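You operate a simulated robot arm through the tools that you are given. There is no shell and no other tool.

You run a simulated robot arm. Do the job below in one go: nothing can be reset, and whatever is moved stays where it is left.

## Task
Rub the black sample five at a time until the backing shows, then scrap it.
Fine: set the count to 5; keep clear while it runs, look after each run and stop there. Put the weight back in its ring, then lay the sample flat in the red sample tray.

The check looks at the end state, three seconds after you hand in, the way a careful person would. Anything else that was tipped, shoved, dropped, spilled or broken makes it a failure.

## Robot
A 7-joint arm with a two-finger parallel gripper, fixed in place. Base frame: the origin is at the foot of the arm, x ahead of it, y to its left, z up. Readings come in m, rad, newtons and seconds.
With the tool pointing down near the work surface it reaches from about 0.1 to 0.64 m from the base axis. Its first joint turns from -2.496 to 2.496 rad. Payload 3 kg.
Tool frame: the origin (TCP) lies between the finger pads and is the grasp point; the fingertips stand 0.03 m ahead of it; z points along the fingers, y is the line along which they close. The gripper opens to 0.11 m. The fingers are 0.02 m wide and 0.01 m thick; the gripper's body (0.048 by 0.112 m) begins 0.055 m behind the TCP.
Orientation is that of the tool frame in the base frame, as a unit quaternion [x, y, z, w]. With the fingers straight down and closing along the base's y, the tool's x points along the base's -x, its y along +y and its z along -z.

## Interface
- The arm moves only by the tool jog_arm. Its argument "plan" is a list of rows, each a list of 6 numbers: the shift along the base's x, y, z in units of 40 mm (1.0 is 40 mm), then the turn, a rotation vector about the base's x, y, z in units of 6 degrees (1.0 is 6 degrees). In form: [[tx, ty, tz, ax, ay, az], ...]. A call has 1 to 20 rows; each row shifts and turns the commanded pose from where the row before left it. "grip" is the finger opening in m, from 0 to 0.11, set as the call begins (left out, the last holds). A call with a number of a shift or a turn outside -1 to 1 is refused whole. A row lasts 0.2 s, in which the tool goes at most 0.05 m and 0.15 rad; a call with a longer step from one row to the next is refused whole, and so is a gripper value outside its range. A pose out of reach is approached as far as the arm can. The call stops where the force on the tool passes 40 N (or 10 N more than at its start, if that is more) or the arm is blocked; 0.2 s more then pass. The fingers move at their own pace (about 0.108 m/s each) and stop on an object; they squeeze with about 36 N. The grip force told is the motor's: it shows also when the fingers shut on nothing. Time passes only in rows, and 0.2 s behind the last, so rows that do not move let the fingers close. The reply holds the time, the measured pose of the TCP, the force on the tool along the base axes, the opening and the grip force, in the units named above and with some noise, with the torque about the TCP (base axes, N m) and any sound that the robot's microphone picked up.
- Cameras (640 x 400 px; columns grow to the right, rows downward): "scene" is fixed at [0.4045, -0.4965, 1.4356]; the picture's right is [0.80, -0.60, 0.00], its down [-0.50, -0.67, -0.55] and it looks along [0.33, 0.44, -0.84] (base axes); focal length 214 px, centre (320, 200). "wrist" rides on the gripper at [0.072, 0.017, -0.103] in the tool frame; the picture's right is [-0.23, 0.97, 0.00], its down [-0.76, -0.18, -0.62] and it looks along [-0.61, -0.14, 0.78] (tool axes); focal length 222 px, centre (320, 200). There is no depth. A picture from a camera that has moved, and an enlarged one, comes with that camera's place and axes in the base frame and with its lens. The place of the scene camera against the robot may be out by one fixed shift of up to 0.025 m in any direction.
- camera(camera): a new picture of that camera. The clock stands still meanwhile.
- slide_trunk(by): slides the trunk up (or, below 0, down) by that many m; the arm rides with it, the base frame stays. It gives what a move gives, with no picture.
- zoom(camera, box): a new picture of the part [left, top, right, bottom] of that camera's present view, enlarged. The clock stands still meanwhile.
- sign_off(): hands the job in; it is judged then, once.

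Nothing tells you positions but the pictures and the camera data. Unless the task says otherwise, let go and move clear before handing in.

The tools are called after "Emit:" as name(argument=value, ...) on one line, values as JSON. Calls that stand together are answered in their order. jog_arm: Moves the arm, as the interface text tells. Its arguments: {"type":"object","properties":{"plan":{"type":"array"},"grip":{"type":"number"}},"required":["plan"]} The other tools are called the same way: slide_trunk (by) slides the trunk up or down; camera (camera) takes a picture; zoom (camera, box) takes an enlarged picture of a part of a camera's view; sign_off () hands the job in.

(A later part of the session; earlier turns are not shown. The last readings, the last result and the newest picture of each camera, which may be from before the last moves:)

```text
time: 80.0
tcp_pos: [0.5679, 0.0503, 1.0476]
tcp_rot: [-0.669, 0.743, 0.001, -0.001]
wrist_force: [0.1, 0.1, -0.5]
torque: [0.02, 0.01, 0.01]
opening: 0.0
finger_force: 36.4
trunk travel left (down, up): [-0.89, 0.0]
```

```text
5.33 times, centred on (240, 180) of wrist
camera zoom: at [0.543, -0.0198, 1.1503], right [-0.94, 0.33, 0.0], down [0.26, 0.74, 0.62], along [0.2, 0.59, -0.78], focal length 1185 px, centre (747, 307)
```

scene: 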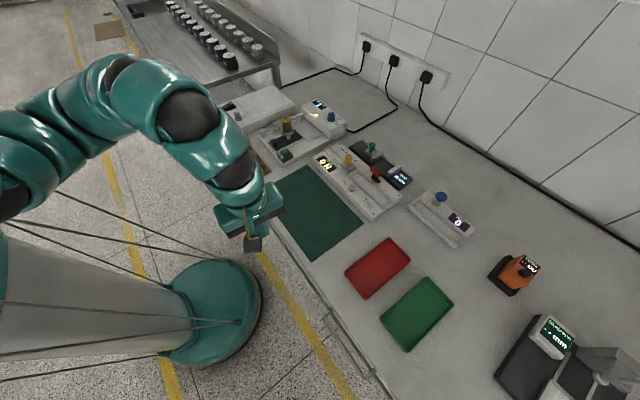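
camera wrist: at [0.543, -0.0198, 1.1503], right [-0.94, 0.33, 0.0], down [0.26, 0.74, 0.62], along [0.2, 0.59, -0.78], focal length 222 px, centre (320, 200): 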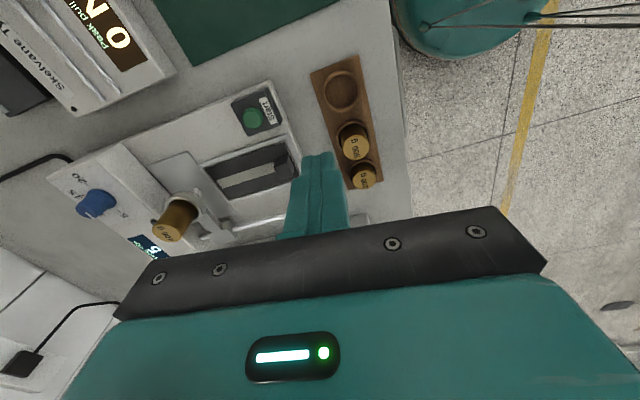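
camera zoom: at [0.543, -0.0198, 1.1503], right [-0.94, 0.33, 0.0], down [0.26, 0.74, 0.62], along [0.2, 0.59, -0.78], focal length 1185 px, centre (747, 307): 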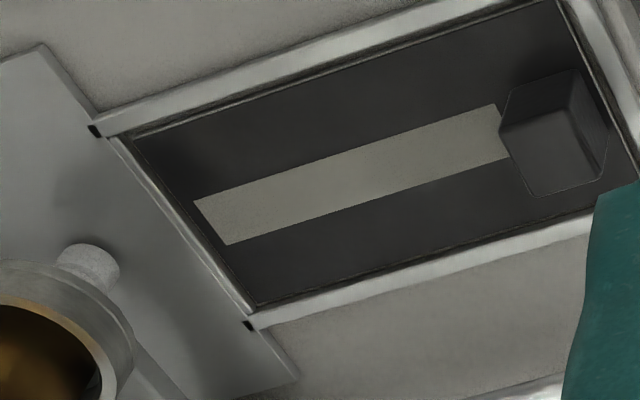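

The edge question needs a nearer look. I'll open the fingers and hover over the sample (machine is off) so the wrist camera sees track and edge at short range.

Emit:
jog_arm(plan=[[0.7, 0, 0, 0, 0, 0], [0.7, 0, 0, 0, 0, 0], [0.7, 0, 0, 0, 0, 0], [0.5, 0.4, -0.3, 0, 0, 0], [0, 0.3, -0.5, 0, 0, 0], [0, 0, -0.5, 0, 0, 0], [0, 0, -0.4, 0, 0, 0], [0, 0, 0, 0, 0, 0]], grip=0.11)

Emit:
camera(camera="wrist")

Emit:
zoom(camera="wrist", box=[260, 80, 400, 190])

```text
time: 81.8
tcp_pos: [0.6706, 0.0761, 0.9783]
tcp_rot: [-0.669, 0.743, 0.001, 0.001]
wrist_force: [0.2, -0.9, 0.4]
torque: [0.01, -0.01, 0.0]
opening: 0.1098
finger_force: 0.1
trunk travel left (down, up): [-0.89, 0.0]
```

```text
taken
camera wrist: at [0.6464, 0.0064, 1.0817], right [-0.94, 0.33, 0.0], down [0.26, 0.74, 0.62], along [0.2, 0.59, -0.78], focal length 222 px, centre (320, 200)
```

wrist: 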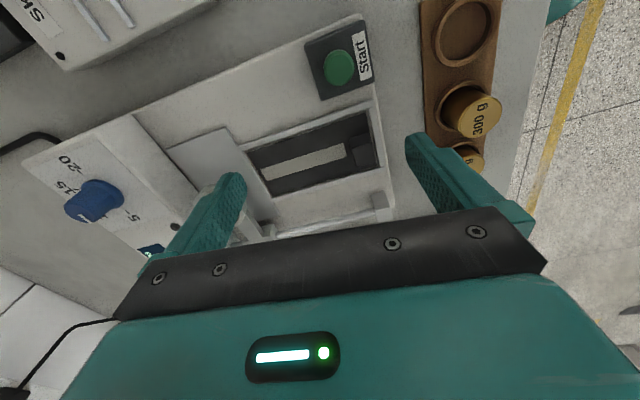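

```text
3.64 times, centred on (330, 135) of wrist
camera zoom: at [0.6464, 0.0064, 1.0817], right [-0.94, 0.33, 0.0], down [0.26, 0.74, 0.62], along [0.2, 0.59, -0.78], focal length 808 px, centre (284, 436)
```

zoom: 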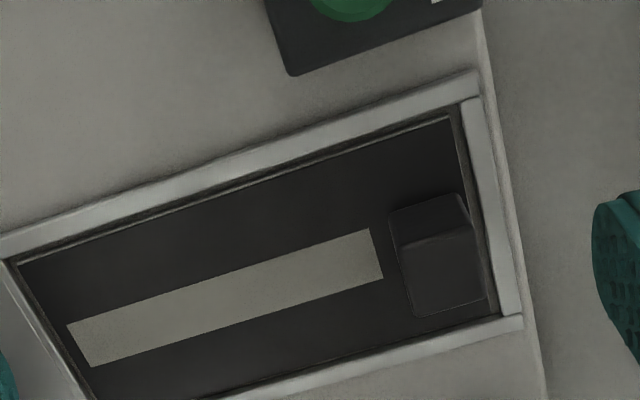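

Emit:
zoom(camera="wrist", box=[290, 115, 322, 135])

Emit:
zoom(camera="wrist", box=[340, 105, 372, 125])

Emit:
zoom(camera="wrist", box=[250, 140, 290, 165])

Emit:
zoom(camera="wrist", box=[330, 165, 370, 190])

```text
16.00 times, centred on (306, 125) of wrist
camera zoom: at [0.6464, 0.0064, 1.0817], right [-0.94, 0.33, 0.0], down [0.26, 0.74, 0.62], along [0.2, 0.59, -0.78], focal length 3554 px, centre (544, 1400)
```

zoom: 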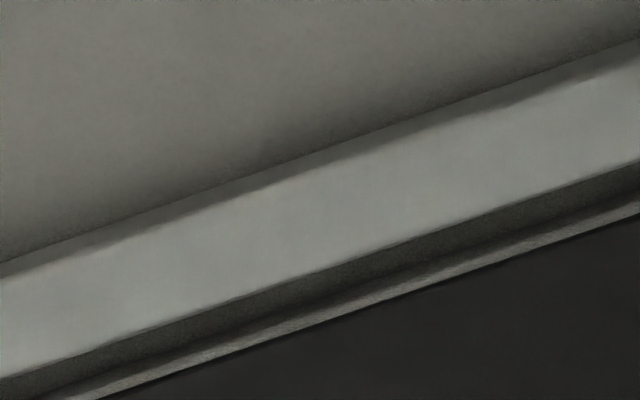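

```text
16.00 times, centred on (356, 115) of wrist
camera zoom: at [0.6464, 0.0064, 1.0817], right [-0.94, 0.33, 0.0], down [0.26, 0.74, 0.62], along [0.2, 0.59, -0.78], focal length 3554 px, centre (-256, 1560)
```

zoom: 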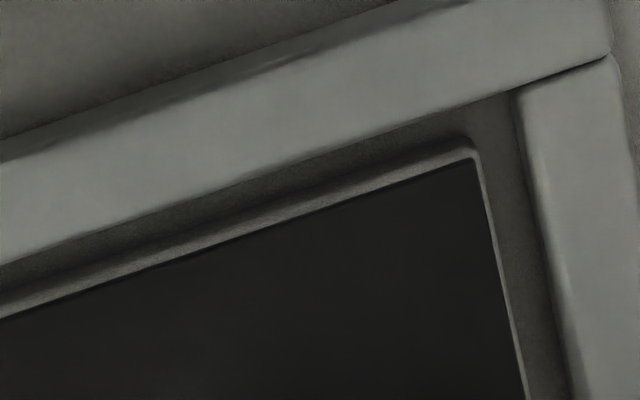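

```text
16.00 times, centred on (270, 152) of wrist
camera zoom: at [0.6464, 0.0064, 1.0817], right [-0.94, 0.33, 0.0], down [0.26, 0.74, 0.62], along [0.2, 0.59, -0.78], focal length 3554 px, centre (1120, 960)
```

zoom: 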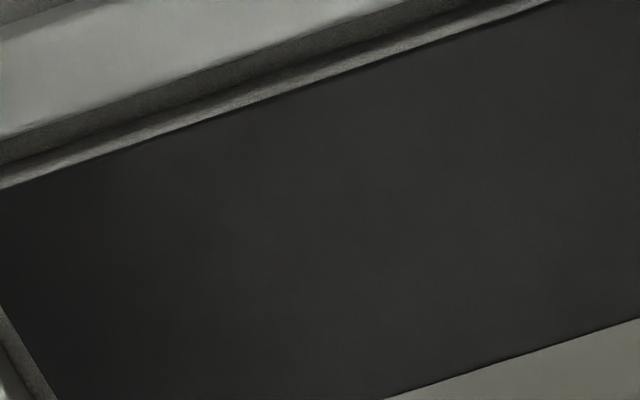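

```text
16.00 times, centred on (350, 178) of wrist
camera zoom: at [0.6464, 0.0064, 1.0817], right [-0.94, 0.33, 0.0], down [0.26, 0.74, 0.62], along [0.2, 0.59, -0.78], focal length 3554 px, centre (-160, 560)
```

zoom: 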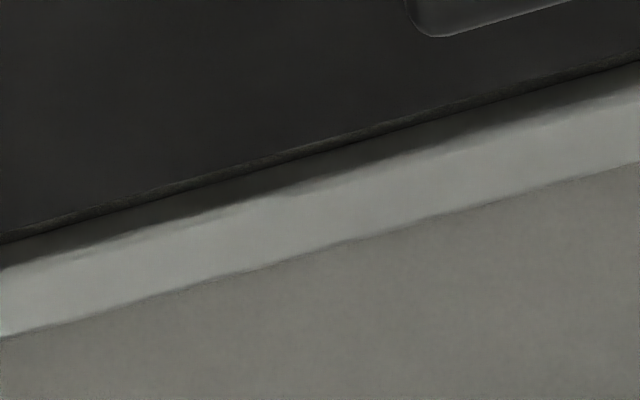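

The sample's backing board edge and the track have the same warm light tone and brightness — the coat is rubbed through to the backing over the whole track. I stop here at one run of 5. Next: fetch the 400 g weight. I'll rise, turn and tilt for the pick-up and set the trunk for reach.

Emit:
jog_arm(plan=[[0, 0, 1, 0, 0, 0], [0, 0, 1, 0, 0, 0], [0.6, -0.3, 0.8, 0, 0, 0], [0.6, -0.3, 0.8, 0, 0, 0], [0.6, -0.3, 0.8, 0, 0, 0], [0.4, -0.3, 0.8, 0, 0, 0], [0, 0, 0, 0, 0, -1], [0, 0, 0, 0, 0, -1], [0, 0, 0, 0, 0, -1], [0, 0, 0, 0, 0, -1], [0, 0, 0, 0, 0, -1], [0, 0, 0, 0, 0, -1], [0, 0, 0, 0, 0, -1], [0, 0, 0, 0.558, -0.619, 0], [0, 0, 0, 0.558, -0.619, 0], [0, 0, 0, 0.558, -0.619, 0]], grip=0.11)

Emit:
slide_trunk(by=-0.12)

Emit:
camera(camera="wrist")

Emit:
camera(camera="scene")

```text
time: 85.2
tcp_pos: [0.7605, 0.0275, 1.1866]
tcp_rot: [-0.356, 0.925, 0.048, 0.122]
wrist_force: [-0.7, -0.3, 0.0]
torque: [0.01, -0.03, -0.05]
opening: 0.1098
finger_force: 0.1
trunk travel left (down, up): [-0.89, 0.0]
```

```text
time: 86.7
tcp_pos: [0.7593, 0.0288, 1.0668]
tcp_rot: [-0.355, 0.926, 0.048, 0.123]
wrist_force: [-0.3, 0.4, 0.5]
torque: [0.02, -0.01, 0.01]
opening: 0.1099
finger_force: 0.1
trunk travel left (down, up): [-0.77, 0.12]
```

```text
taken
camera wrist: at [0.6758, -0.0239, 1.1472], right [-0.49, 0.87, 0.06], down [0.55, 0.25, 0.8], along [0.68, 0.42, -0.6], focal length 222 px, centre (320, 200)
```

wrist: 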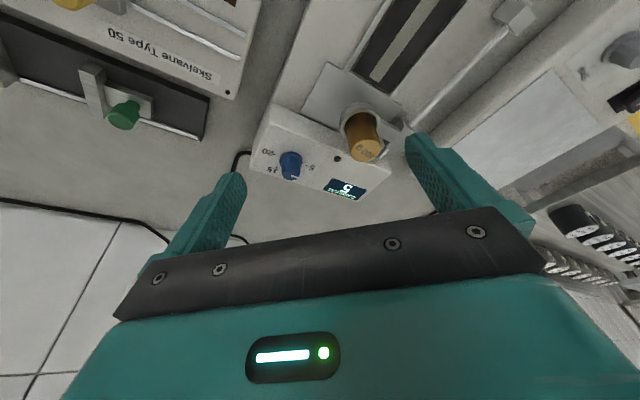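

```text
taken
```

scene: 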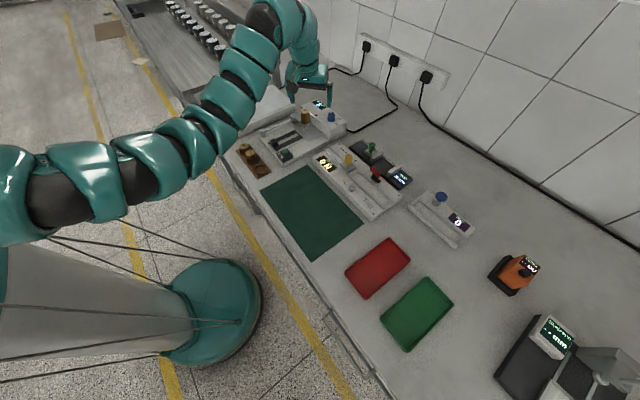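

Emit:
zoom(camera="wrist", box=[300, 60, 440, 180])

Emit:
zoom(camera="scene", box=[270, 85, 350, 135])

```text
3.33 times, centred on (370, 120) of wrist
camera zoom: at [0.6758, -0.0239, 1.1472], right [-0.49, 0.87, 0.06], down [0.55, 0.25, 0.8], along [0.68, 0.42, -0.6], focal length 740 px, centre (153, 467)
```

zoom: 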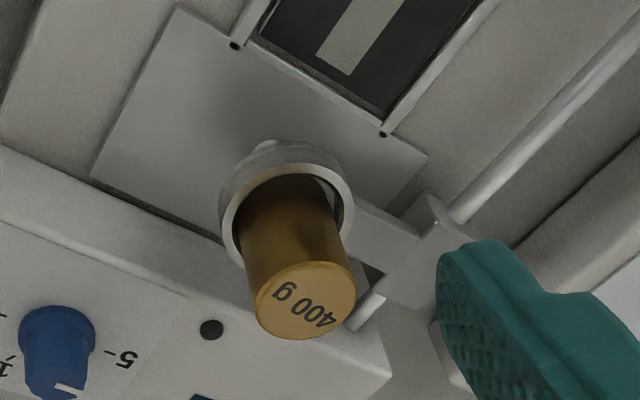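

```text
8.00 times, centred on (310, 110) of scene
camera zoom: at [0.4045, -0.4965, 1.4356], right [0.8, -0.6, 0.0], down [-0.5, -0.67, -0.55], along [0.33, 0.44, -0.84], focal length 1716 px, centre (400, 920)
```

zoom: 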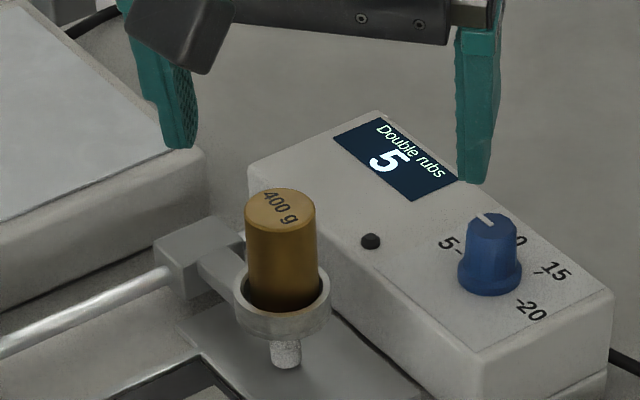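

The weight's top centre is at ≈ (0.7896, 0.1104, 0.9586) and it stands ~40 mm out of the cup. I'll align above it with fingers partly closed.

Emit:
jog_arm(plan=[[0.34, 0.99, -0.2, 0, 0, 0], [0.34, 0.99, -0.4, 0, 0, 0], [0, 0, -0.3, 0, 0, 0], [0, 0, 0, 0, 0, 0]], grip=0.05)

Emit:
zoom(camera="wrist", box=[220, 60, 420, 220])

Emit:
zoom(camera="scene", box=[270, 70, 350, 130])

```text
time: 87.7
tcp_pos: [0.7879, 0.1084, 1.0321]
tcp_rot: [-0.356, 0.925, 0.048, 0.122]
wrist_force: [0.0, 0.5, -0.1]
torque: [0.01, -0.05, -0.02]
opening: 0.0505
finger_force: 0.0
trunk travel left (down, up): [-0.77, 0.12]
```

```text
2.50 times, centred on (320, 140) of wrist
camera zoom: at [0.7034, 0.0568, 1.1128], right [-0.49, 0.87, 0.06], down [0.55, 0.25, 0.8], along [0.68, 0.42, -0.6], focal length 555 px, centre (320, 350)
```

zoom: 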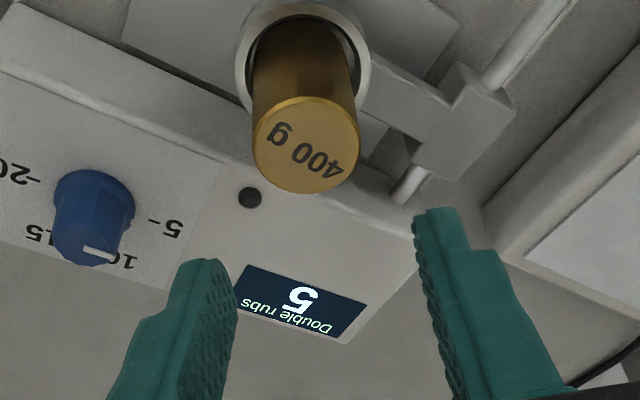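

```text
6.67 times, centred on (310, 100) of scene
camera zoom: at [0.4045, -0.4965, 1.4356], right [0.8, -0.6, 0.0], down [-0.5, -0.67, -0.55], along [0.33, 0.44, -0.84], focal length 1430 px, centre (387, 867)
```

zoom: 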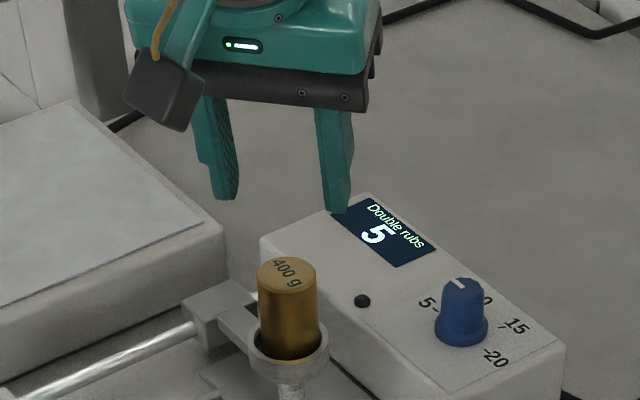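

Alignment agrees to within a millimetre. Descending around the weight.

Emit:
jog_arm(plan=[[-0.02, -0.01, -0.6, 0, 0, 0], [0, 0, -0.6, 0, 0, 0], [0, 0, -0.4, 0, 0, 0], [0, 0, -0.25, 0, 0, 0], [0, 0, 0, 0, 0, 0]])

Emit:
zoom(camera="wrist", box=[220, 80, 420, 230])

Emit:
zoom(camera="scene", box=[270, 70, 350, 130])

```text
time: 88.9
tcp_pos: [0.7854, 0.1058, 0.9567]
tcp_rot: [-0.356, 0.925, 0.048, 0.122]
wrist_force: [-0.3, 0.3, 0.5]
torque: [0.02, 0.02, 0.01]
opening: 0.0502
finger_force: 0.1
trunk travel left (down, up): [-0.77, 0.12]
```

```text
2.67 times, centred on (320, 155) of wrist
camera zoom: at [0.7025, 0.0544, 1.0375], right [-0.49, 0.87, 0.06], down [0.55, 0.25, 0.8], along [0.68, 0.42, -0.6], focal length 592 px, centre (320, 320)
```

zoom: 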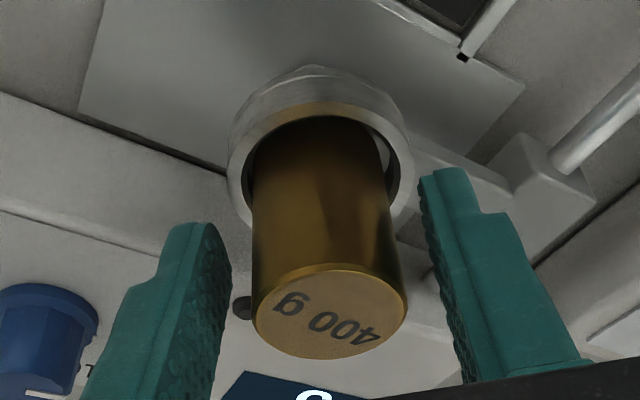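

```text
6.67 times, centred on (310, 100) of scene
camera zoom: at [0.4045, -0.4965, 1.4356], right [0.8, -0.6, 0.0], down [-0.5, -0.67, -0.55], along [0.33, 0.44, -0.84], focal length 1430 px, centre (387, 867)
```

zoom: 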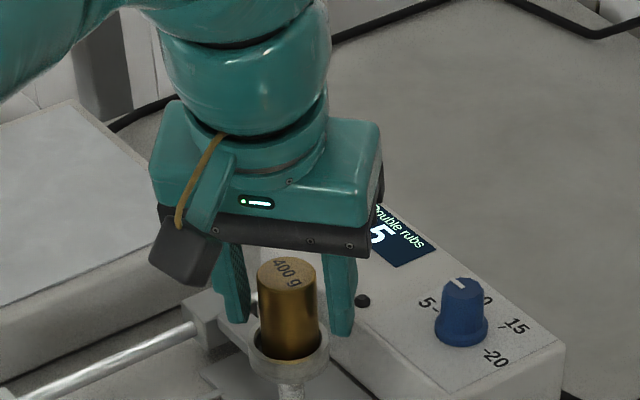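

Well centred. A 3 mm nudge forward, then close on the weight.

Emit:
jog_arm(plan=[[0.055, 0.05, 0, 0, 0, 0], [0, 0, 0, 0, 0, 0]])

Emit:
jog_arm(plan=[[0, 0, 0, 0, 0, 0], [0, 0, 0, 0, 0, 0], [0, 0, 0, 0, 0, 0]], grip=0.0)

Emit:
zoom(camera="wrist", box=[220, 80, 420, 230])

```text
time: 89.5
tcp_pos: [0.7881, 0.1096, 0.9567]
tcp_rot: [-0.356, 0.925, 0.048, 0.121]
wrist_force: [0.4, 0.5, 0.3]
torque: [-0.03, 0.0, 0.01]
opening: 0.0502
finger_force: 0.0
trunk travel left (down, up): [-0.77, 0.12]
```

```text
time: 90.3
tcp_pos: [0.7877, 0.1092, 0.9567]
tcp_rot: [-0.355, 0.926, 0.048, 0.122]
wrist_force: [-1.0, 0.1, 0.2]
torque: [-0.03, 0.04, 0.02]
opening: 0.0335
finger_force: 36.0
trunk travel left (down, up): [-0.77, 0.12]
```

```text
2.67 times, centred on (320, 155) of wrist
camera zoom: at [0.7046, 0.0569, 1.037], right [-0.49, 0.87, 0.06], down [0.55, 0.25, 0.8], along [0.68, 0.42, -0.6], focal length 592 px, centre (320, 320)
```

zoom: 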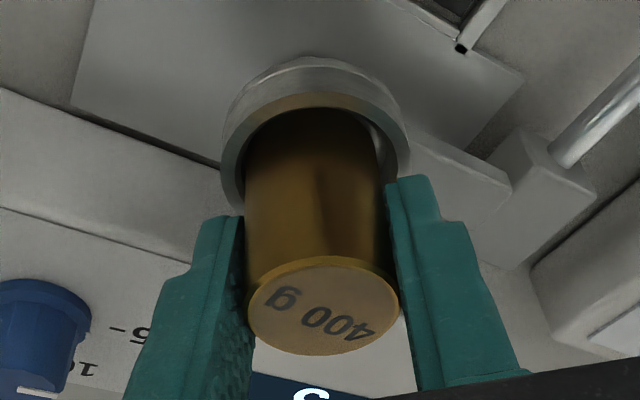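

Gripped (33.5 mm). Lifting straight up slowly.

Emit:
jog_arm(plan=[[0, 0, 0.2, 0, 0, 0], [0, 0, 0.3, 0, 0, 0], [0, 0, 0.4, 0, 0, 0], [0, 0, 0.5, 0, 0, 0], [0, 0, 0.5, 0, 0, 0], [0, 0, 0.3, 0, 0, 0], [0, 0, 0, 0, 0, 0]])

Emit:
camera(camera="wrist")

Emit:
zoom(camera="scene", box=[220, 60, 360, 170])

```text
time: 91.9
tcp_pos: [0.7874, 0.1092, 1.0455]
tcp_rot: [-0.356, 0.925, 0.048, 0.122]
wrist_force: [0.1, -1.1, -4.2]
torque: [0.01, 0.01, 0.0]
opening: 0.0335
finger_force: 36.3
trunk travel left (down, up): [-0.77, 0.12]
```

```text
taken
camera wrist: at [0.7043, 0.0567, 1.1261], right [-0.49, 0.87, 0.06], down [0.55, 0.25, 0.8], along [0.68, 0.42, -0.6], focal length 222 px, centre (320, 200)
```

wrist: 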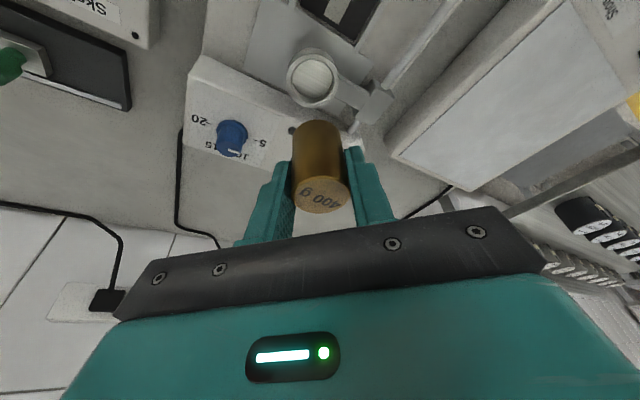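

```text
3.64 times, centred on (290, 115) of scene
camera zoom: at [0.4045, -0.4965, 1.4356], right [0.8, -0.6, 0.0], down [-0.5, -0.67, -0.55], along [0.33, 0.44, -0.84], focal length 780 px, centre (429, 509)
```

zoom: 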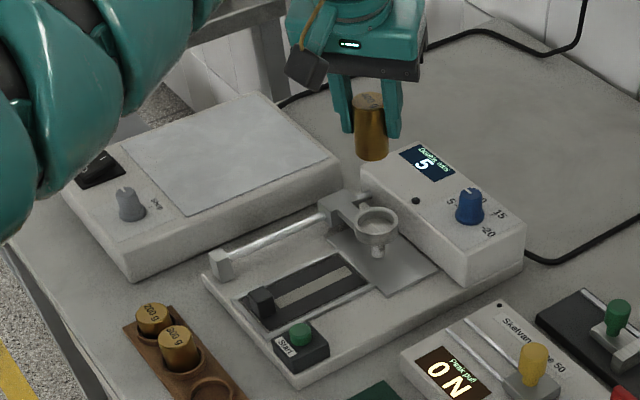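

The 400 g weight is held securely. Raising the trunk for close-in reach and carrying it toward the rack, turning the gripper so the fingers close along x, away from the neighbouring weights.

Emit:
slide_trunk(by=0.12)

Emit:
jog_arm(plan=[[0, -0.5, -0.6, 0, 0, 0], [0, -0.5, -0.7, 0, 0, 0], [-0.3, -0.5, -0.7, 0, 0, 0], [-0.8, -0.4, -0.4, 0, 0, 0], [-0.8, -0.2, -0.3, 0, 0, 0], [-0.8, 0, -0.2, 0, 0, 0], [-0.8, 0, 0, 0, 0, 0], [0, 0, 0, 0, 0, 1], [0, 0, 0, 0, 0, 1], [0, 0, 0, 0, 0, 1], [0, 0, 0, 0, 0, 1], [0, 0, 0, 0, 0, 1], [0, 0, 0, 0, 0, 1], [0, 0, 0, 0, 0, 1], [0, 0, 0, 0, 0, 1], [0, 0, 0, 0, 0, 0]])

Emit:
camera(camera="wrist")

Emit:
camera(camera="scene")

```text
time: 93.4
tcp_pos: [0.7883, 0.1089, 1.1651]
tcp_rot: [-0.356, 0.925, 0.047, 0.122]
wrist_force: [-0.4, 0.0, -3.9]
torque: [0.01, -0.01, -0.01]
opening: 0.0332
finger_force: 36.0
trunk travel left (down, up): [-0.89, 0.0]
```

```text
time: 96.8
tcp_pos: [0.6481, 0.0255, 1.0505]
tcp_rot: [0.702, -0.701, -0.093, -0.092]
wrist_force: [0.0, 0.1, -3.8]
torque: [0.01, -0.04, 0.0]
opening: 0.0331
finger_force: 36.3
trunk travel left (down, up): [-0.89, 0.0]
```

```text
taken
camera wrist: at [0.631, -0.0716, 1.1308], right [-0.97, 0.22, 0.06], down [0.18, 0.57, 0.8], along [0.14, 0.79, -0.6], focal length 222 px, centre (320, 200)
```

wrist: 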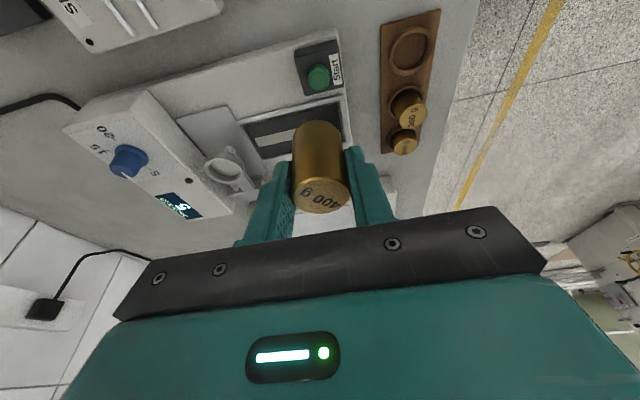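

```text
taken
```

scene: 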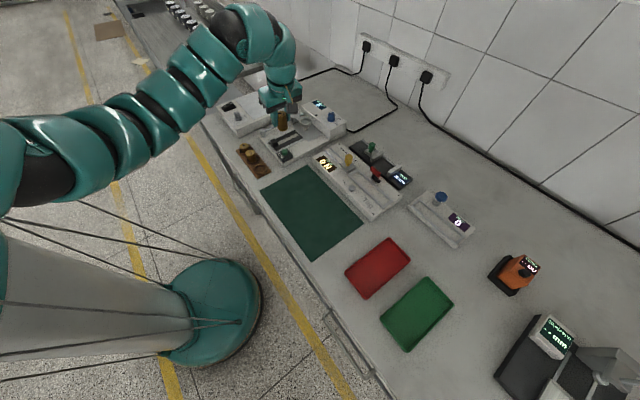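

Emit:
zoom(camera="wrist", box=[350, 0, 470, 160])

Emit:
zoom(camera="wrist", box=[370, 15, 450, 85])

```text
2.50 times, centred on (410, 80) of wrist
camera zoom: at [0.631, -0.0716, 1.1308], right [-0.97, 0.22, 0.06], down [0.18, 0.57, 0.8], along [0.14, 0.79, -0.6], focal length 555 px, centre (95, 500)
```

zoom: 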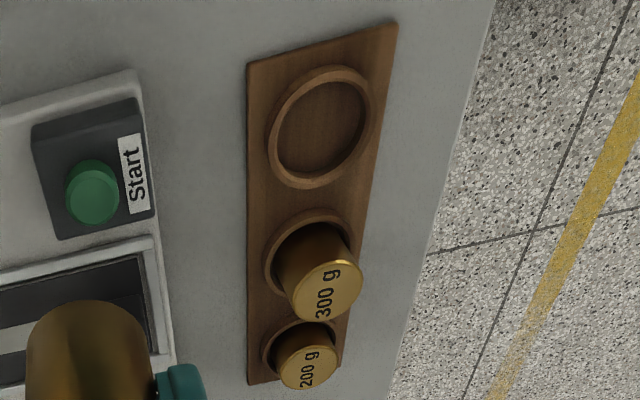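

```text
5.71 times, centred on (410, 50) of wrist
camera zoom: at [0.631, -0.0716, 1.1308], right [-0.97, 0.22, 0.06], down [0.18, 0.57, 0.8], along [0.14, 0.79, -0.6], focal length 1269 px, centre (-194, 1057)
```

zoom: 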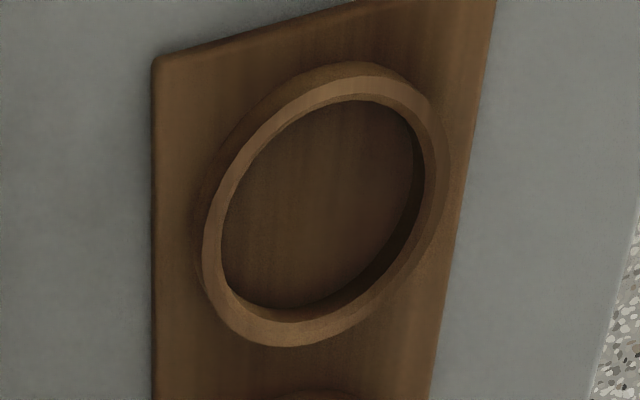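

Ring rim ≈ (0.5405, 0.0503, z 0.860), inner diameter ≈ 40 mm — consistent across three views. Moving the weight above it.

Emit:
jog_arm(plan=[[-0.9, 0.18, -0.2, 0, 0, 0], [-0.9, 0.18, -0.2, 0, 0, 0], [-0.89, 0.185, -0.2, 0, 0, 0], [0, 0, -0.6, 0, 0, 0], [0, 0, -0.6, 0, 0, 0], [0, 0, -0.5, 0, 0, 0], [0, 0, 0, 0, 0, 0]])

Emit:
zoom(camera="wrist", box=[220, 60, 420, 220])

Emit:
zoom(camera="scene", box=[210, 110, 300, 180])

```text
time: 98.4
tcp_pos: [0.5395, 0.0471, 0.9573]
tcp_rot: [-0.701, 0.701, 0.093, 0.092]
wrist_force: [0.2, 0.0, -4.6]
torque: [-0.02, 0.0, -0.01]
opening: 0.0334
finger_force: 35.7
trunk travel left (down, up): [-0.89, 0.0]
```

```text
2.50 times, centred on (320, 140) of wrist
camera zoom: at [0.5225, -0.0492, 1.0382], right [-0.97, 0.22, 0.06], down [0.18, 0.57, 0.8], along [0.14, 0.79, -0.6], focal length 555 px, centre (320, 350)
```

zoom: 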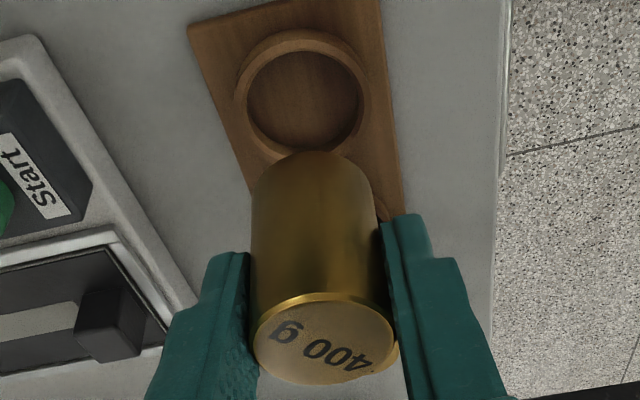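

```text
5.71 times, centred on (255, 145) of scene
camera zoom: at [0.4045, -0.4965, 1.4356], right [0.8, -0.6, 0.0], down [-0.5, -0.67, -0.55], along [0.33, 0.44, -0.84], focal length 1226 px, centre (691, 514)
```

zoom: 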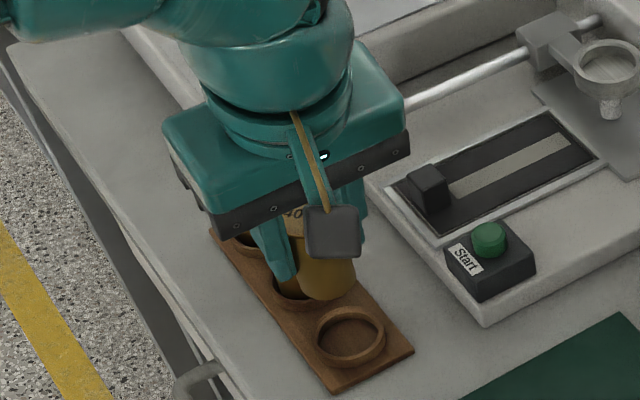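

Emit:
zoom(camera="wrist", box=[275, 60, 355, 130])

```text
5.71 times, centred on (315, 95) of wrist
camera zoom: at [0.5225, -0.0492, 1.0382], right [-0.97, 0.22, 0.06], down [0.18, 0.57, 0.8], along [0.14, 0.79, -0.6], focal length 1269 px, centre (349, 800)
```

zoom: 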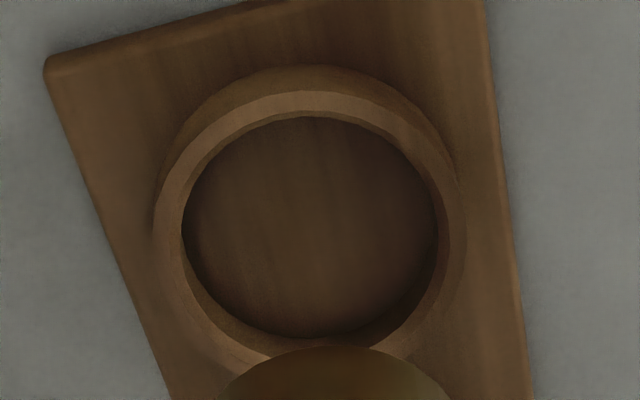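

The ring sits just where expected; a ~2 mm trim, then lower to just above the rim and look again.

Emit:
jog_arm(plan=[[0.035, -0.05, -0.3, 0, 0, 0], [0, 0, -0.4, 0, 0, 0], [0, 0, 0, 0, 0, 0]])

Emit:
zoom(camera="wrist", box=[260, 70, 380, 170])

Emit:
zoom(camera="scene", box=[230, 135, 290, 180])

```text
time: 99.2
tcp_pos: [0.5418, 0.0456, 0.9305]
tcp_rot: [-0.701, 0.701, 0.094, 0.092]
wrist_force: [0.2, 0.4, -4.2]
torque: [-0.01, -0.02, 0.0]
opening: 0.0335
finger_force: 35.8
trunk travel left (down, up): [-0.89, 0.0]
```

```text
4.00 times, centred on (320, 120) of wrist
camera zoom: at [0.5244, -0.051, 1.0104], right [-0.97, 0.22, 0.06], down [0.18, 0.57, 0.8], along [0.14, 0.79, -0.6], focal length 888 px, centre (320, 520)
```

zoom: 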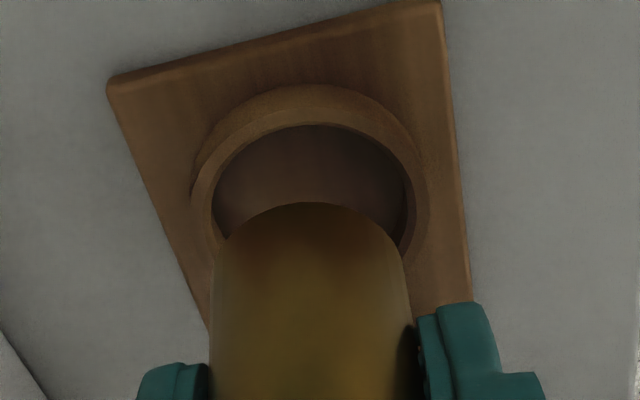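

```text
8.89 times, centred on (260, 158) of scene
camera zoom: at [0.4045, -0.4965, 1.4356], right [0.8, -0.6, 0.0], down [-0.5, -0.67, -0.55], along [0.33, 0.44, -0.84], focal length 1906 px, centre (853, 578)
```

zoom: 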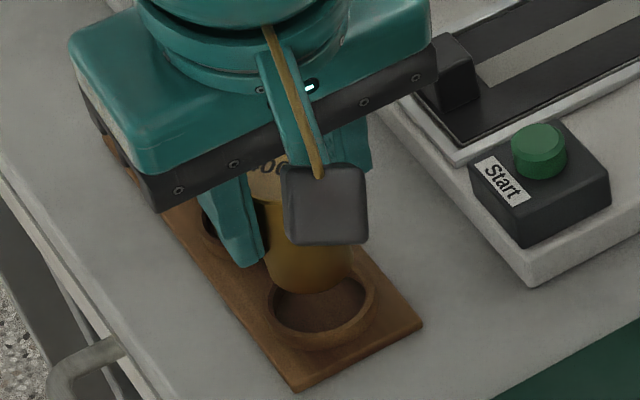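

Weight and ring are concentric within about a millimetre. Lowering further in small steps, watching the force.

Emit:
jog_arm(plan=[[0, 0, -0.25, 0, 0, 0], [0, 0, -0.25, 0, 0, 0], [0, 0, 0, 0, 0, 0]])

Emit:
zoom(camera="wrist", box=[260, 70, 380, 170])

```text
time: 100.0
tcp_pos: [0.5424, 0.044, 0.9113]
tcp_rot: [-0.701, 0.701, 0.093, 0.093]
wrist_force: [0.4, -0.4, -1.4]
torque: [-0.05, -0.04, 0.02]
opening: 0.0333
finger_force: 35.3
trunk travel left (down, up): [-0.89, 0.0]
```

```text
4.00 times, centred on (320, 120) of wrist
camera zoom: at [0.5251, -0.0523, 0.991], right [-0.97, 0.22, 0.06], down [0.18, 0.57, 0.8], along [0.14, 0.79, -0.6], focal length 888 px, centre (320, 520)
```

zoom: 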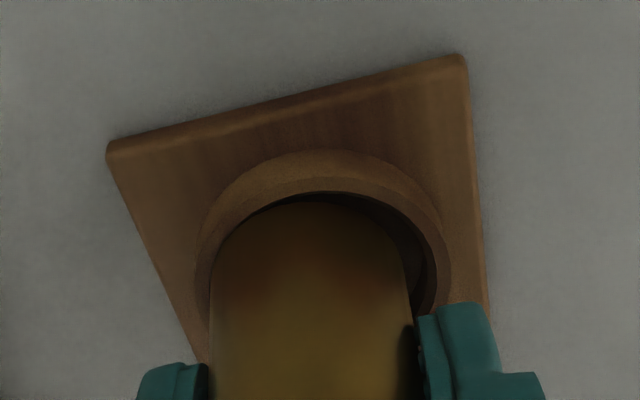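

The weight is slightly to the +x side of the ring and just touching. I'll lift a little, shift 2 mm toward −x, and lower again.

Emit:
jog_arm(plan=[[0, 0, 0.15, 0, 0, 0], [-0.055, 0, 0, 0, 0, 0], [0, 0, 0, 0, 0, 0]])

Emit:
zoom(camera="wrist", box=[260, 70, 380, 170])

```text
time: 100.8
tcp_pos: [0.5387, 0.046, 0.9164]
tcp_rot: [-0.701, 0.701, 0.094, 0.091]
wrist_force: [0.2, 1.0, -3.9]
torque: [0.01, -0.01, 0.04]
opening: 0.0333
finger_force: 35.8
trunk travel left (down, up): [-0.89, 0.0]
```

```text
4.00 times, centred on (320, 120) of wrist
camera zoom: at [0.5217, -0.0516, 0.9966], right [-0.97, 0.22, 0.06], down [0.18, 0.57, 0.8], along [0.14, 0.79, -0.6], focal length 888 px, centre (320, 520)
```

zoom: 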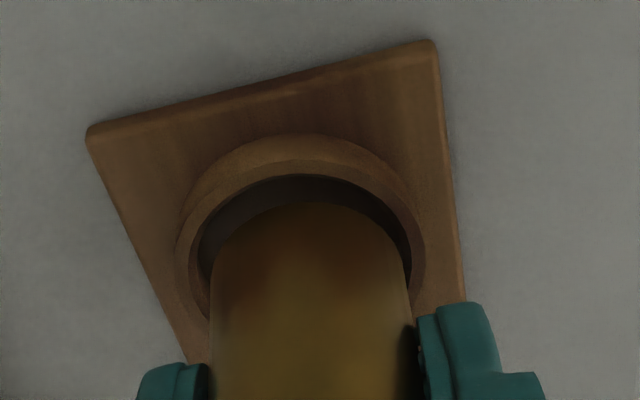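

Emit:
jog_arm(plan=[[0.027, 0, -0.1, 0, 0, 0], [0, 0, 0, 0, 0, 0]])

Emit:
zoom(camera="wrist", box=[260, 70, 380, 170])

```text
time: 101.4
tcp_pos: [0.5395, 0.0453, 0.9116]
tcp_rot: [0.701, -0.701, -0.093, -0.092]
wrist_force: [-0.2, -1.0, -3.6]
torque: [0.03, -0.03, 0.01]
opening: 0.0335
finger_force: 35.9
trunk travel left (down, up): [-0.89, 0.0]
```

```text
4.00 times, centred on (320, 120) of wrist
camera zoom: at [0.5228, -0.0513, 0.9924], right [-0.97, 0.22, 0.06], down [0.18, 0.57, 0.8], along [0.14, 0.79, -0.6], focal length 888 px, centre (320, 520)
```

zoom: 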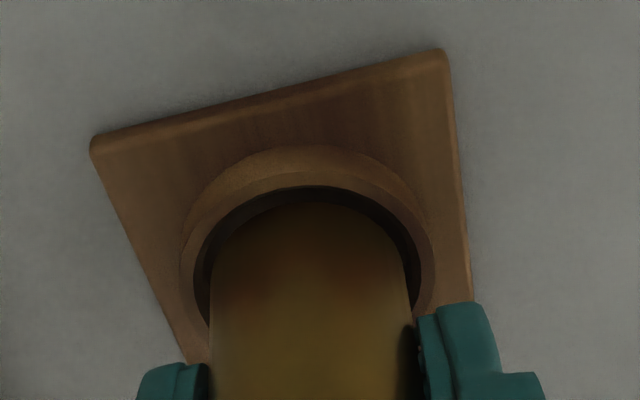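

Centred in the ring now. Lowering gently to the floor of the ring.

Emit:
jog_arm(plan=[[0, 0, -0.075, 0, 0, 0], [0, 0, -0.075, 0, 0, 0], [0, 0, 0, 0, 0, 0]])

Emit:
zoom(camera="wrist", box=[260, 70, 380, 170])

```text
time: 102.2
tcp_pos: [0.5382, 0.0456, 0.9062]
tcp_rot: [0.702, -0.7, -0.094, -0.092]
wrist_force: [1.3, 5.4, -6.7]
torque: [0.47, -0.1, 0.06]
opening: 0.0331
finger_force: 36.3
trunk travel left (down, up): [-0.89, 0.0]
```

```text
4.00 times, centred on (320, 120) of wrist
camera zoom: at [0.5229, -0.051, 0.9859], right [-0.97, 0.22, 0.06], down [0.18, 0.57, 0.8], along [0.14, 0.79, -0.6], focal length 888 px, centre (320, 520)
```

zoom: 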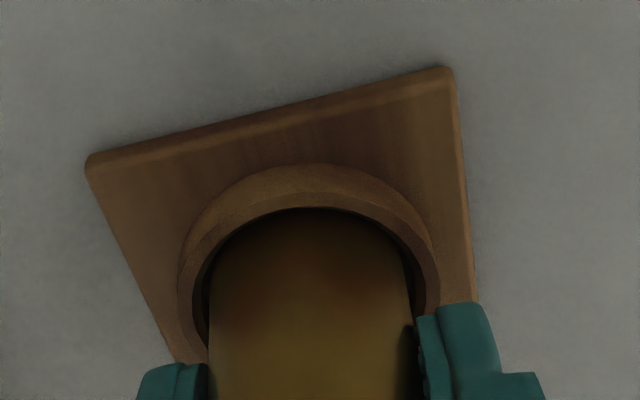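

The weight's near side rubs the ring's −y wall; shifting 1.5–2 mm toward +y, then lowering.

Emit:
jog_arm(plan=[[0, 0.05, 0.03, 0, 0, 0], [0, 0, 0, 0, 0, 0]])

Emit:
jog_arm(plan=[[0, 0, -0.05, 0, 0, 0], [0, 0, -0.05, 0, 0, 0], [0, 0, 0, 0, 0, 0]])

Emit:
zoom(camera="wrist", box=[260, 70, 380, 170])

```text
time: 102.8
tcp_pos: [0.5394, 0.0468, 0.9068]
tcp_rot: [0.701, -0.701, -0.093, -0.092]
wrist_force: [-0.4, -0.2, -4.1]
torque: [0.0, 0.03, 0.02]
opening: 0.0335
finger_force: 36.0
trunk travel left (down, up): [-0.89, 0.0]
```

```text
time: 103.6
tcp_pos: [0.54, 0.0461, 0.9017]
tcp_rot: [0.702, -0.7, -0.094, -0.093]
wrist_force: [-0.5, 0.2, -4.5]
torque: [0.02, -0.02, 0.0]
opening: 0.0334
finger_force: 36.0
trunk travel left (down, up): [-0.89, 0.0]
```

```text
4.00 times, centred on (320, 120) of wrist
camera zoom: at [0.5229, -0.0497, 0.9836], right [-0.97, 0.22, 0.06], down [0.18, 0.57, 0.8], along [0.14, 0.79, -0.6], focal length 888 px, centre (320, 520)
```

zoom: 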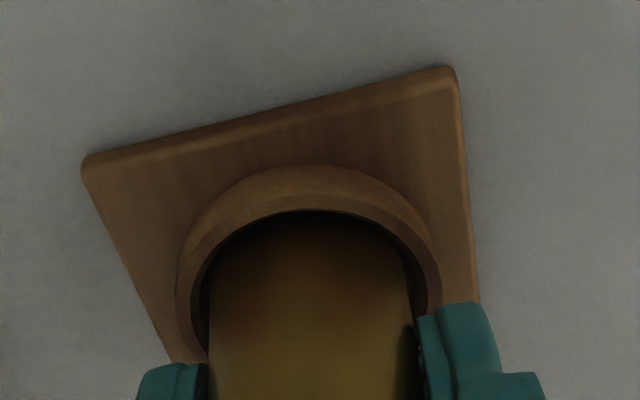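

Emit:
jog_arm(plan=[[0, 0, -0.05, 0, 0, 0], [0, 0, -0.05, 0, 0, 0], [0, 0, 0, 0, 0, 0]])

Emit:
zoom(camera="wrist", box=[260, 70, 380, 170])

Emit:
zoom(camera="scene", box=[230, 135, 290, 180])

```text
time: 104.4
tcp_pos: [0.5404, 0.0473, 0.9011]
tcp_rot: [-0.701, 0.701, 0.093, 0.095]
wrist_force: [1.2, -3.8, 21.9]
torque: [0.19, 0.16, -0.12]
opening: 0.0339
finger_force: 35.9
trunk travel left (down, up): [-0.89, 0.0]
```

```text
4.00 times, centred on (320, 120) of wrist
camera zoom: at [0.5228, -0.0496, 0.9816], right [-0.97, 0.22, 0.06], down [0.18, 0.57, 0.8], along [0.14, 0.79, -0.59], focal length 888 px, centre (320, 520)
```

zoom: 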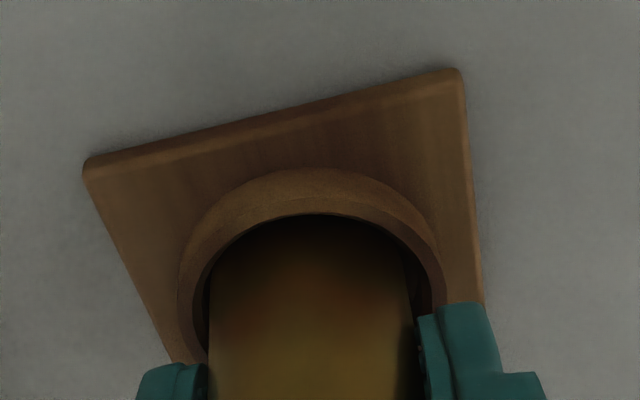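

```text
8.89 times, centred on (260, 158) of scene
camera zoom: at [0.4045, -0.4965, 1.4356], right [0.8, -0.6, 0.0], down [-0.5, -0.67, -0.55], along [0.33, 0.44, -0.84], focal length 1906 px, centre (853, 578)
```

zoom: 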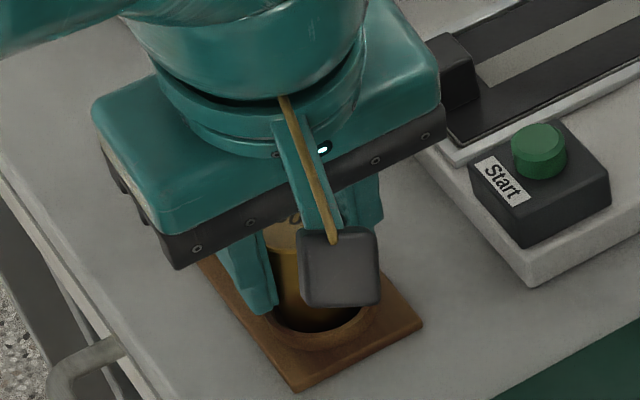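

It's seated on the ring floor (firm contact). Relaxing the pressure, then opening and rising.

Emit:
jog_arm(plan=[[0, 0, 0.08, 0, 0, 0], [0, 0, 0, 0, 0, 0]])

Emit:
jog_arm(plan=[[0, 0, 0, 0, 0, 0], [0, 0, 0, 0, 0, 0], [0, 0, 0, 0, 0, 0]], grip=0.055)

Emit:
zoom(camera="wrist", box=[220, 60, 420, 220])

```text
time: 105.0
tcp_pos: [0.5402, 0.0475, 0.9022]
tcp_rot: [0.701, -0.701, -0.094, -0.09]
wrist_force: [1.9, -0.1, 7.8]
torque: [0.17, -0.18, -0.05]
opening: 0.0333
finger_force: 35.9
trunk travel left (down, up): [-0.89, 0.0]
```

```text
time: 105.8
tcp_pos: [0.5401, 0.0467, 0.9019]
tcp_rot: [0.701, -0.701, -0.093, -0.092]
wrist_force: [-0.4, 0.1, -0.3]
torque: [-0.03, -0.01, -0.01]
opening: 0.0549
finger_force: 0.1
trunk travel left (down, up): [-0.89, 0.0]
```

```text
2.50 times, centred on (320, 140) of wrist
camera zoom: at [0.5225, -0.0494, 0.9823], right [-0.97, 0.22, 0.06], down [0.18, 0.57, 0.8], along [0.14, 0.79, -0.6], focal length 555 px, centre (320, 350)
```

zoom: 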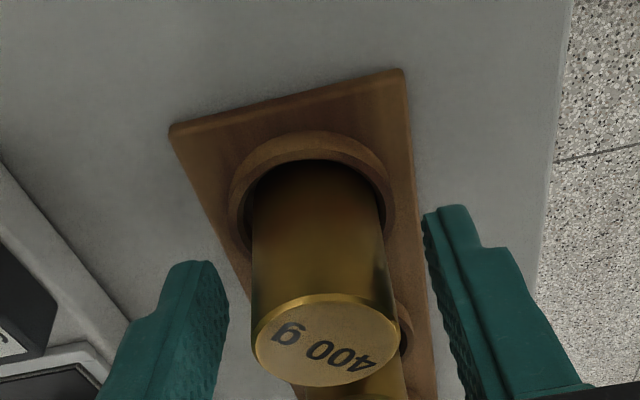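

Weight stands in its ring, fingers clear. Rising straight up.

Emit:
jog_arm(plan=[[0, 0, 0.3, 0, 0, 0], [0, 0, 0.6, 0, 0, 0], [0, 0, 0.8, 0, 0, 0], [0, 0, 0.8, 0, 0, 0], [0, 0, 0.8, 0, 0, 0], [0, -0.5, 0, 0, 0, 0], [0, 0, 0, 0, 0, 0]])

Emit:
camera(camera="wrist")

Emit:
zoom(camera="wrist", box=[250, 60, 410, 200])

```text
time: 107.4
tcp_pos: [0.5408, 0.0278, 1.033]
tcp_rot: [0.702, -0.7, -0.094, -0.092]
wrist_force: [-0.6, -0.1, 0.5]
torque: [0.02, 0.04, 0.0]
opening: 0.055
finger_force: 0.0
trunk travel left (down, up): [-0.89, 0.0]
```

```text
taken
camera wrist: at [0.5236, -0.0693, 1.1133], right [-0.97, 0.22, 0.06], down [0.18, 0.57, 0.8], along [0.14, 0.79, -0.6], focal length 222 px, centre (320, 200)
```

wrist: 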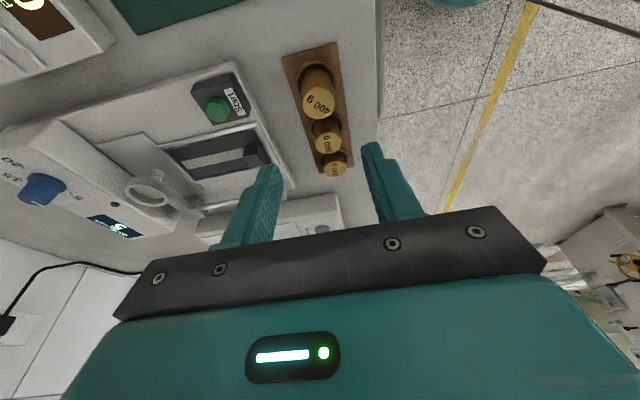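

```text
2.86 times, centred on (330, 130) of wrist
camera zoom: at [0.5236, -0.0693, 1.1133], right [-0.97, 0.22, 0.06], down [0.18, 0.57, 0.8], along [0.14, 0.79, -0.6], focal length 635 px, centre (291, 400)
```

zoom: 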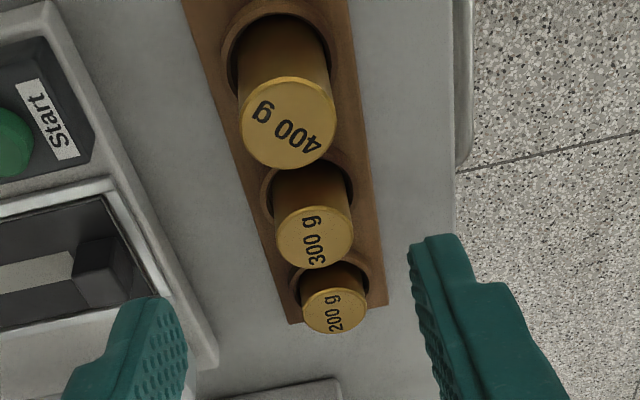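

All three weights stand upright in the rack. Now the sample: let me check the red tray's outline and take close views of the sample's grip block.

Emit:
zoom(camera="scene", box=[320, 220, 480, 360])

Emit:
jog_arm(plan=[[0.3, 0.3, 0, -0.625, 0, 0], [0.7, 0.4, 0, -0.625, 0, 0], [0.7, 0, 0, -0.625, 0, 0], [0.7, 0, 0, -0.625, 0, 0], [0, 0, 0, 0, 0, 0]], grip=0.11)

Emit:
camera(camera="wrist")

```text
2.86 times, centred on (400, 290) of scene
camera zoom: at [0.4045, -0.4965, 1.4356], right [0.8, -0.6, 0.0], down [-0.5, -0.67, -0.55], along [0.33, 0.44, -0.84], focal length 613 px, centre (91, -57)
```

zoom: 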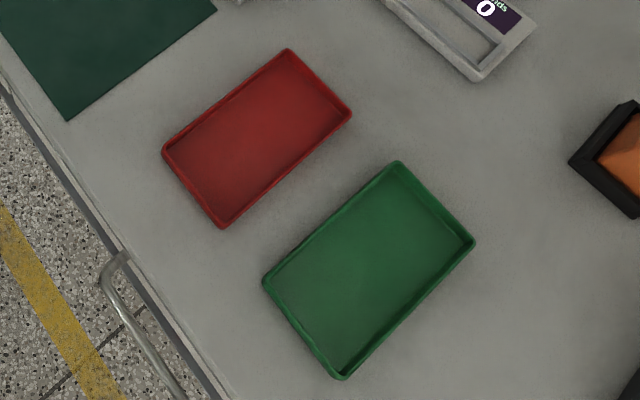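

```text
time: 108.6
tcp_pos: [0.6367, 0.0541, 1.035]
tcp_rot: [0.708, -0.706, -0.001, 0.0]
wrist_force: [-0.2, -0.5, 0.3]
torque: [0.0, -0.02, -0.02]
opening: 0.1098
finger_force: 0.1
trunk travel left (down, up): [-0.89, 0.0]
```

```text
taken
camera wrist: at [0.6187, -0.0178, 1.1377], right [-0.97, 0.23, 0.0], down [0.18, 0.76, 0.62], along [0.14, 0.61, -0.78], focal length 222 px, centre (320, 200)
```

wrist: 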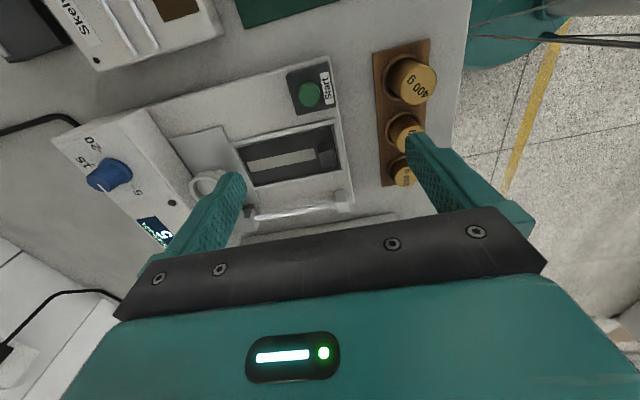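

Emit:
zoom(camera="wrist", box=[230, 110, 350, 195])

Emit:
zoom(camera="wrist", box=[300, 115, 350, 180])

```text
4.71 times, centred on (290, 152) of wrist
camera zoom: at [0.6187, -0.0178, 1.1377], right [-0.97, 0.23, 0.0], down [0.18, 0.76, 0.62], along [0.14, 0.61, -0.78], focal length 1045 px, centre (461, 424)
```

zoom: 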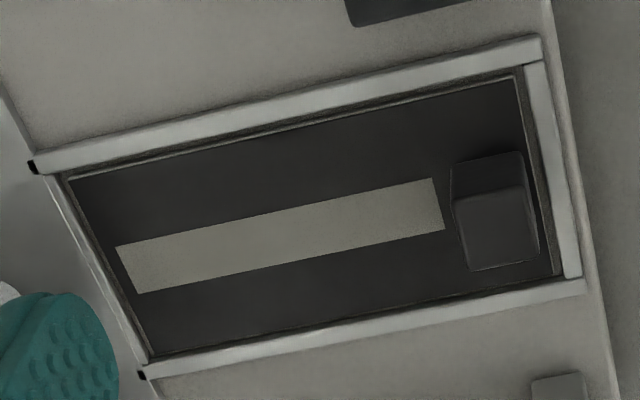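

```text
6.15 times, centred on (325, 148) of wrist
camera zoom: at [0.6187, -0.0178, 1.1377], right [-0.97, 0.23, 0.0], down [0.18, 0.76, 0.62], along [0.14, 0.61, -0.78], focal length 1367 px, centre (289, 523)
```

zoom: 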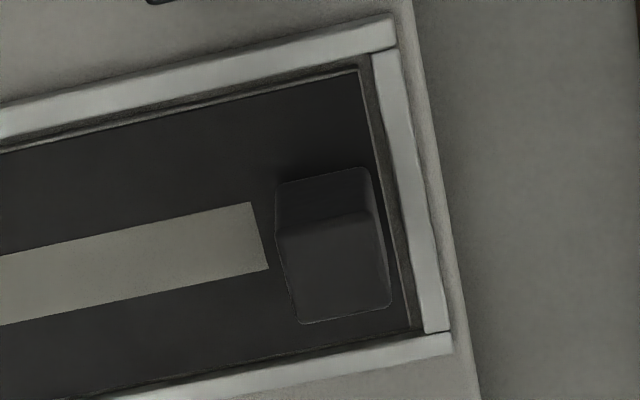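

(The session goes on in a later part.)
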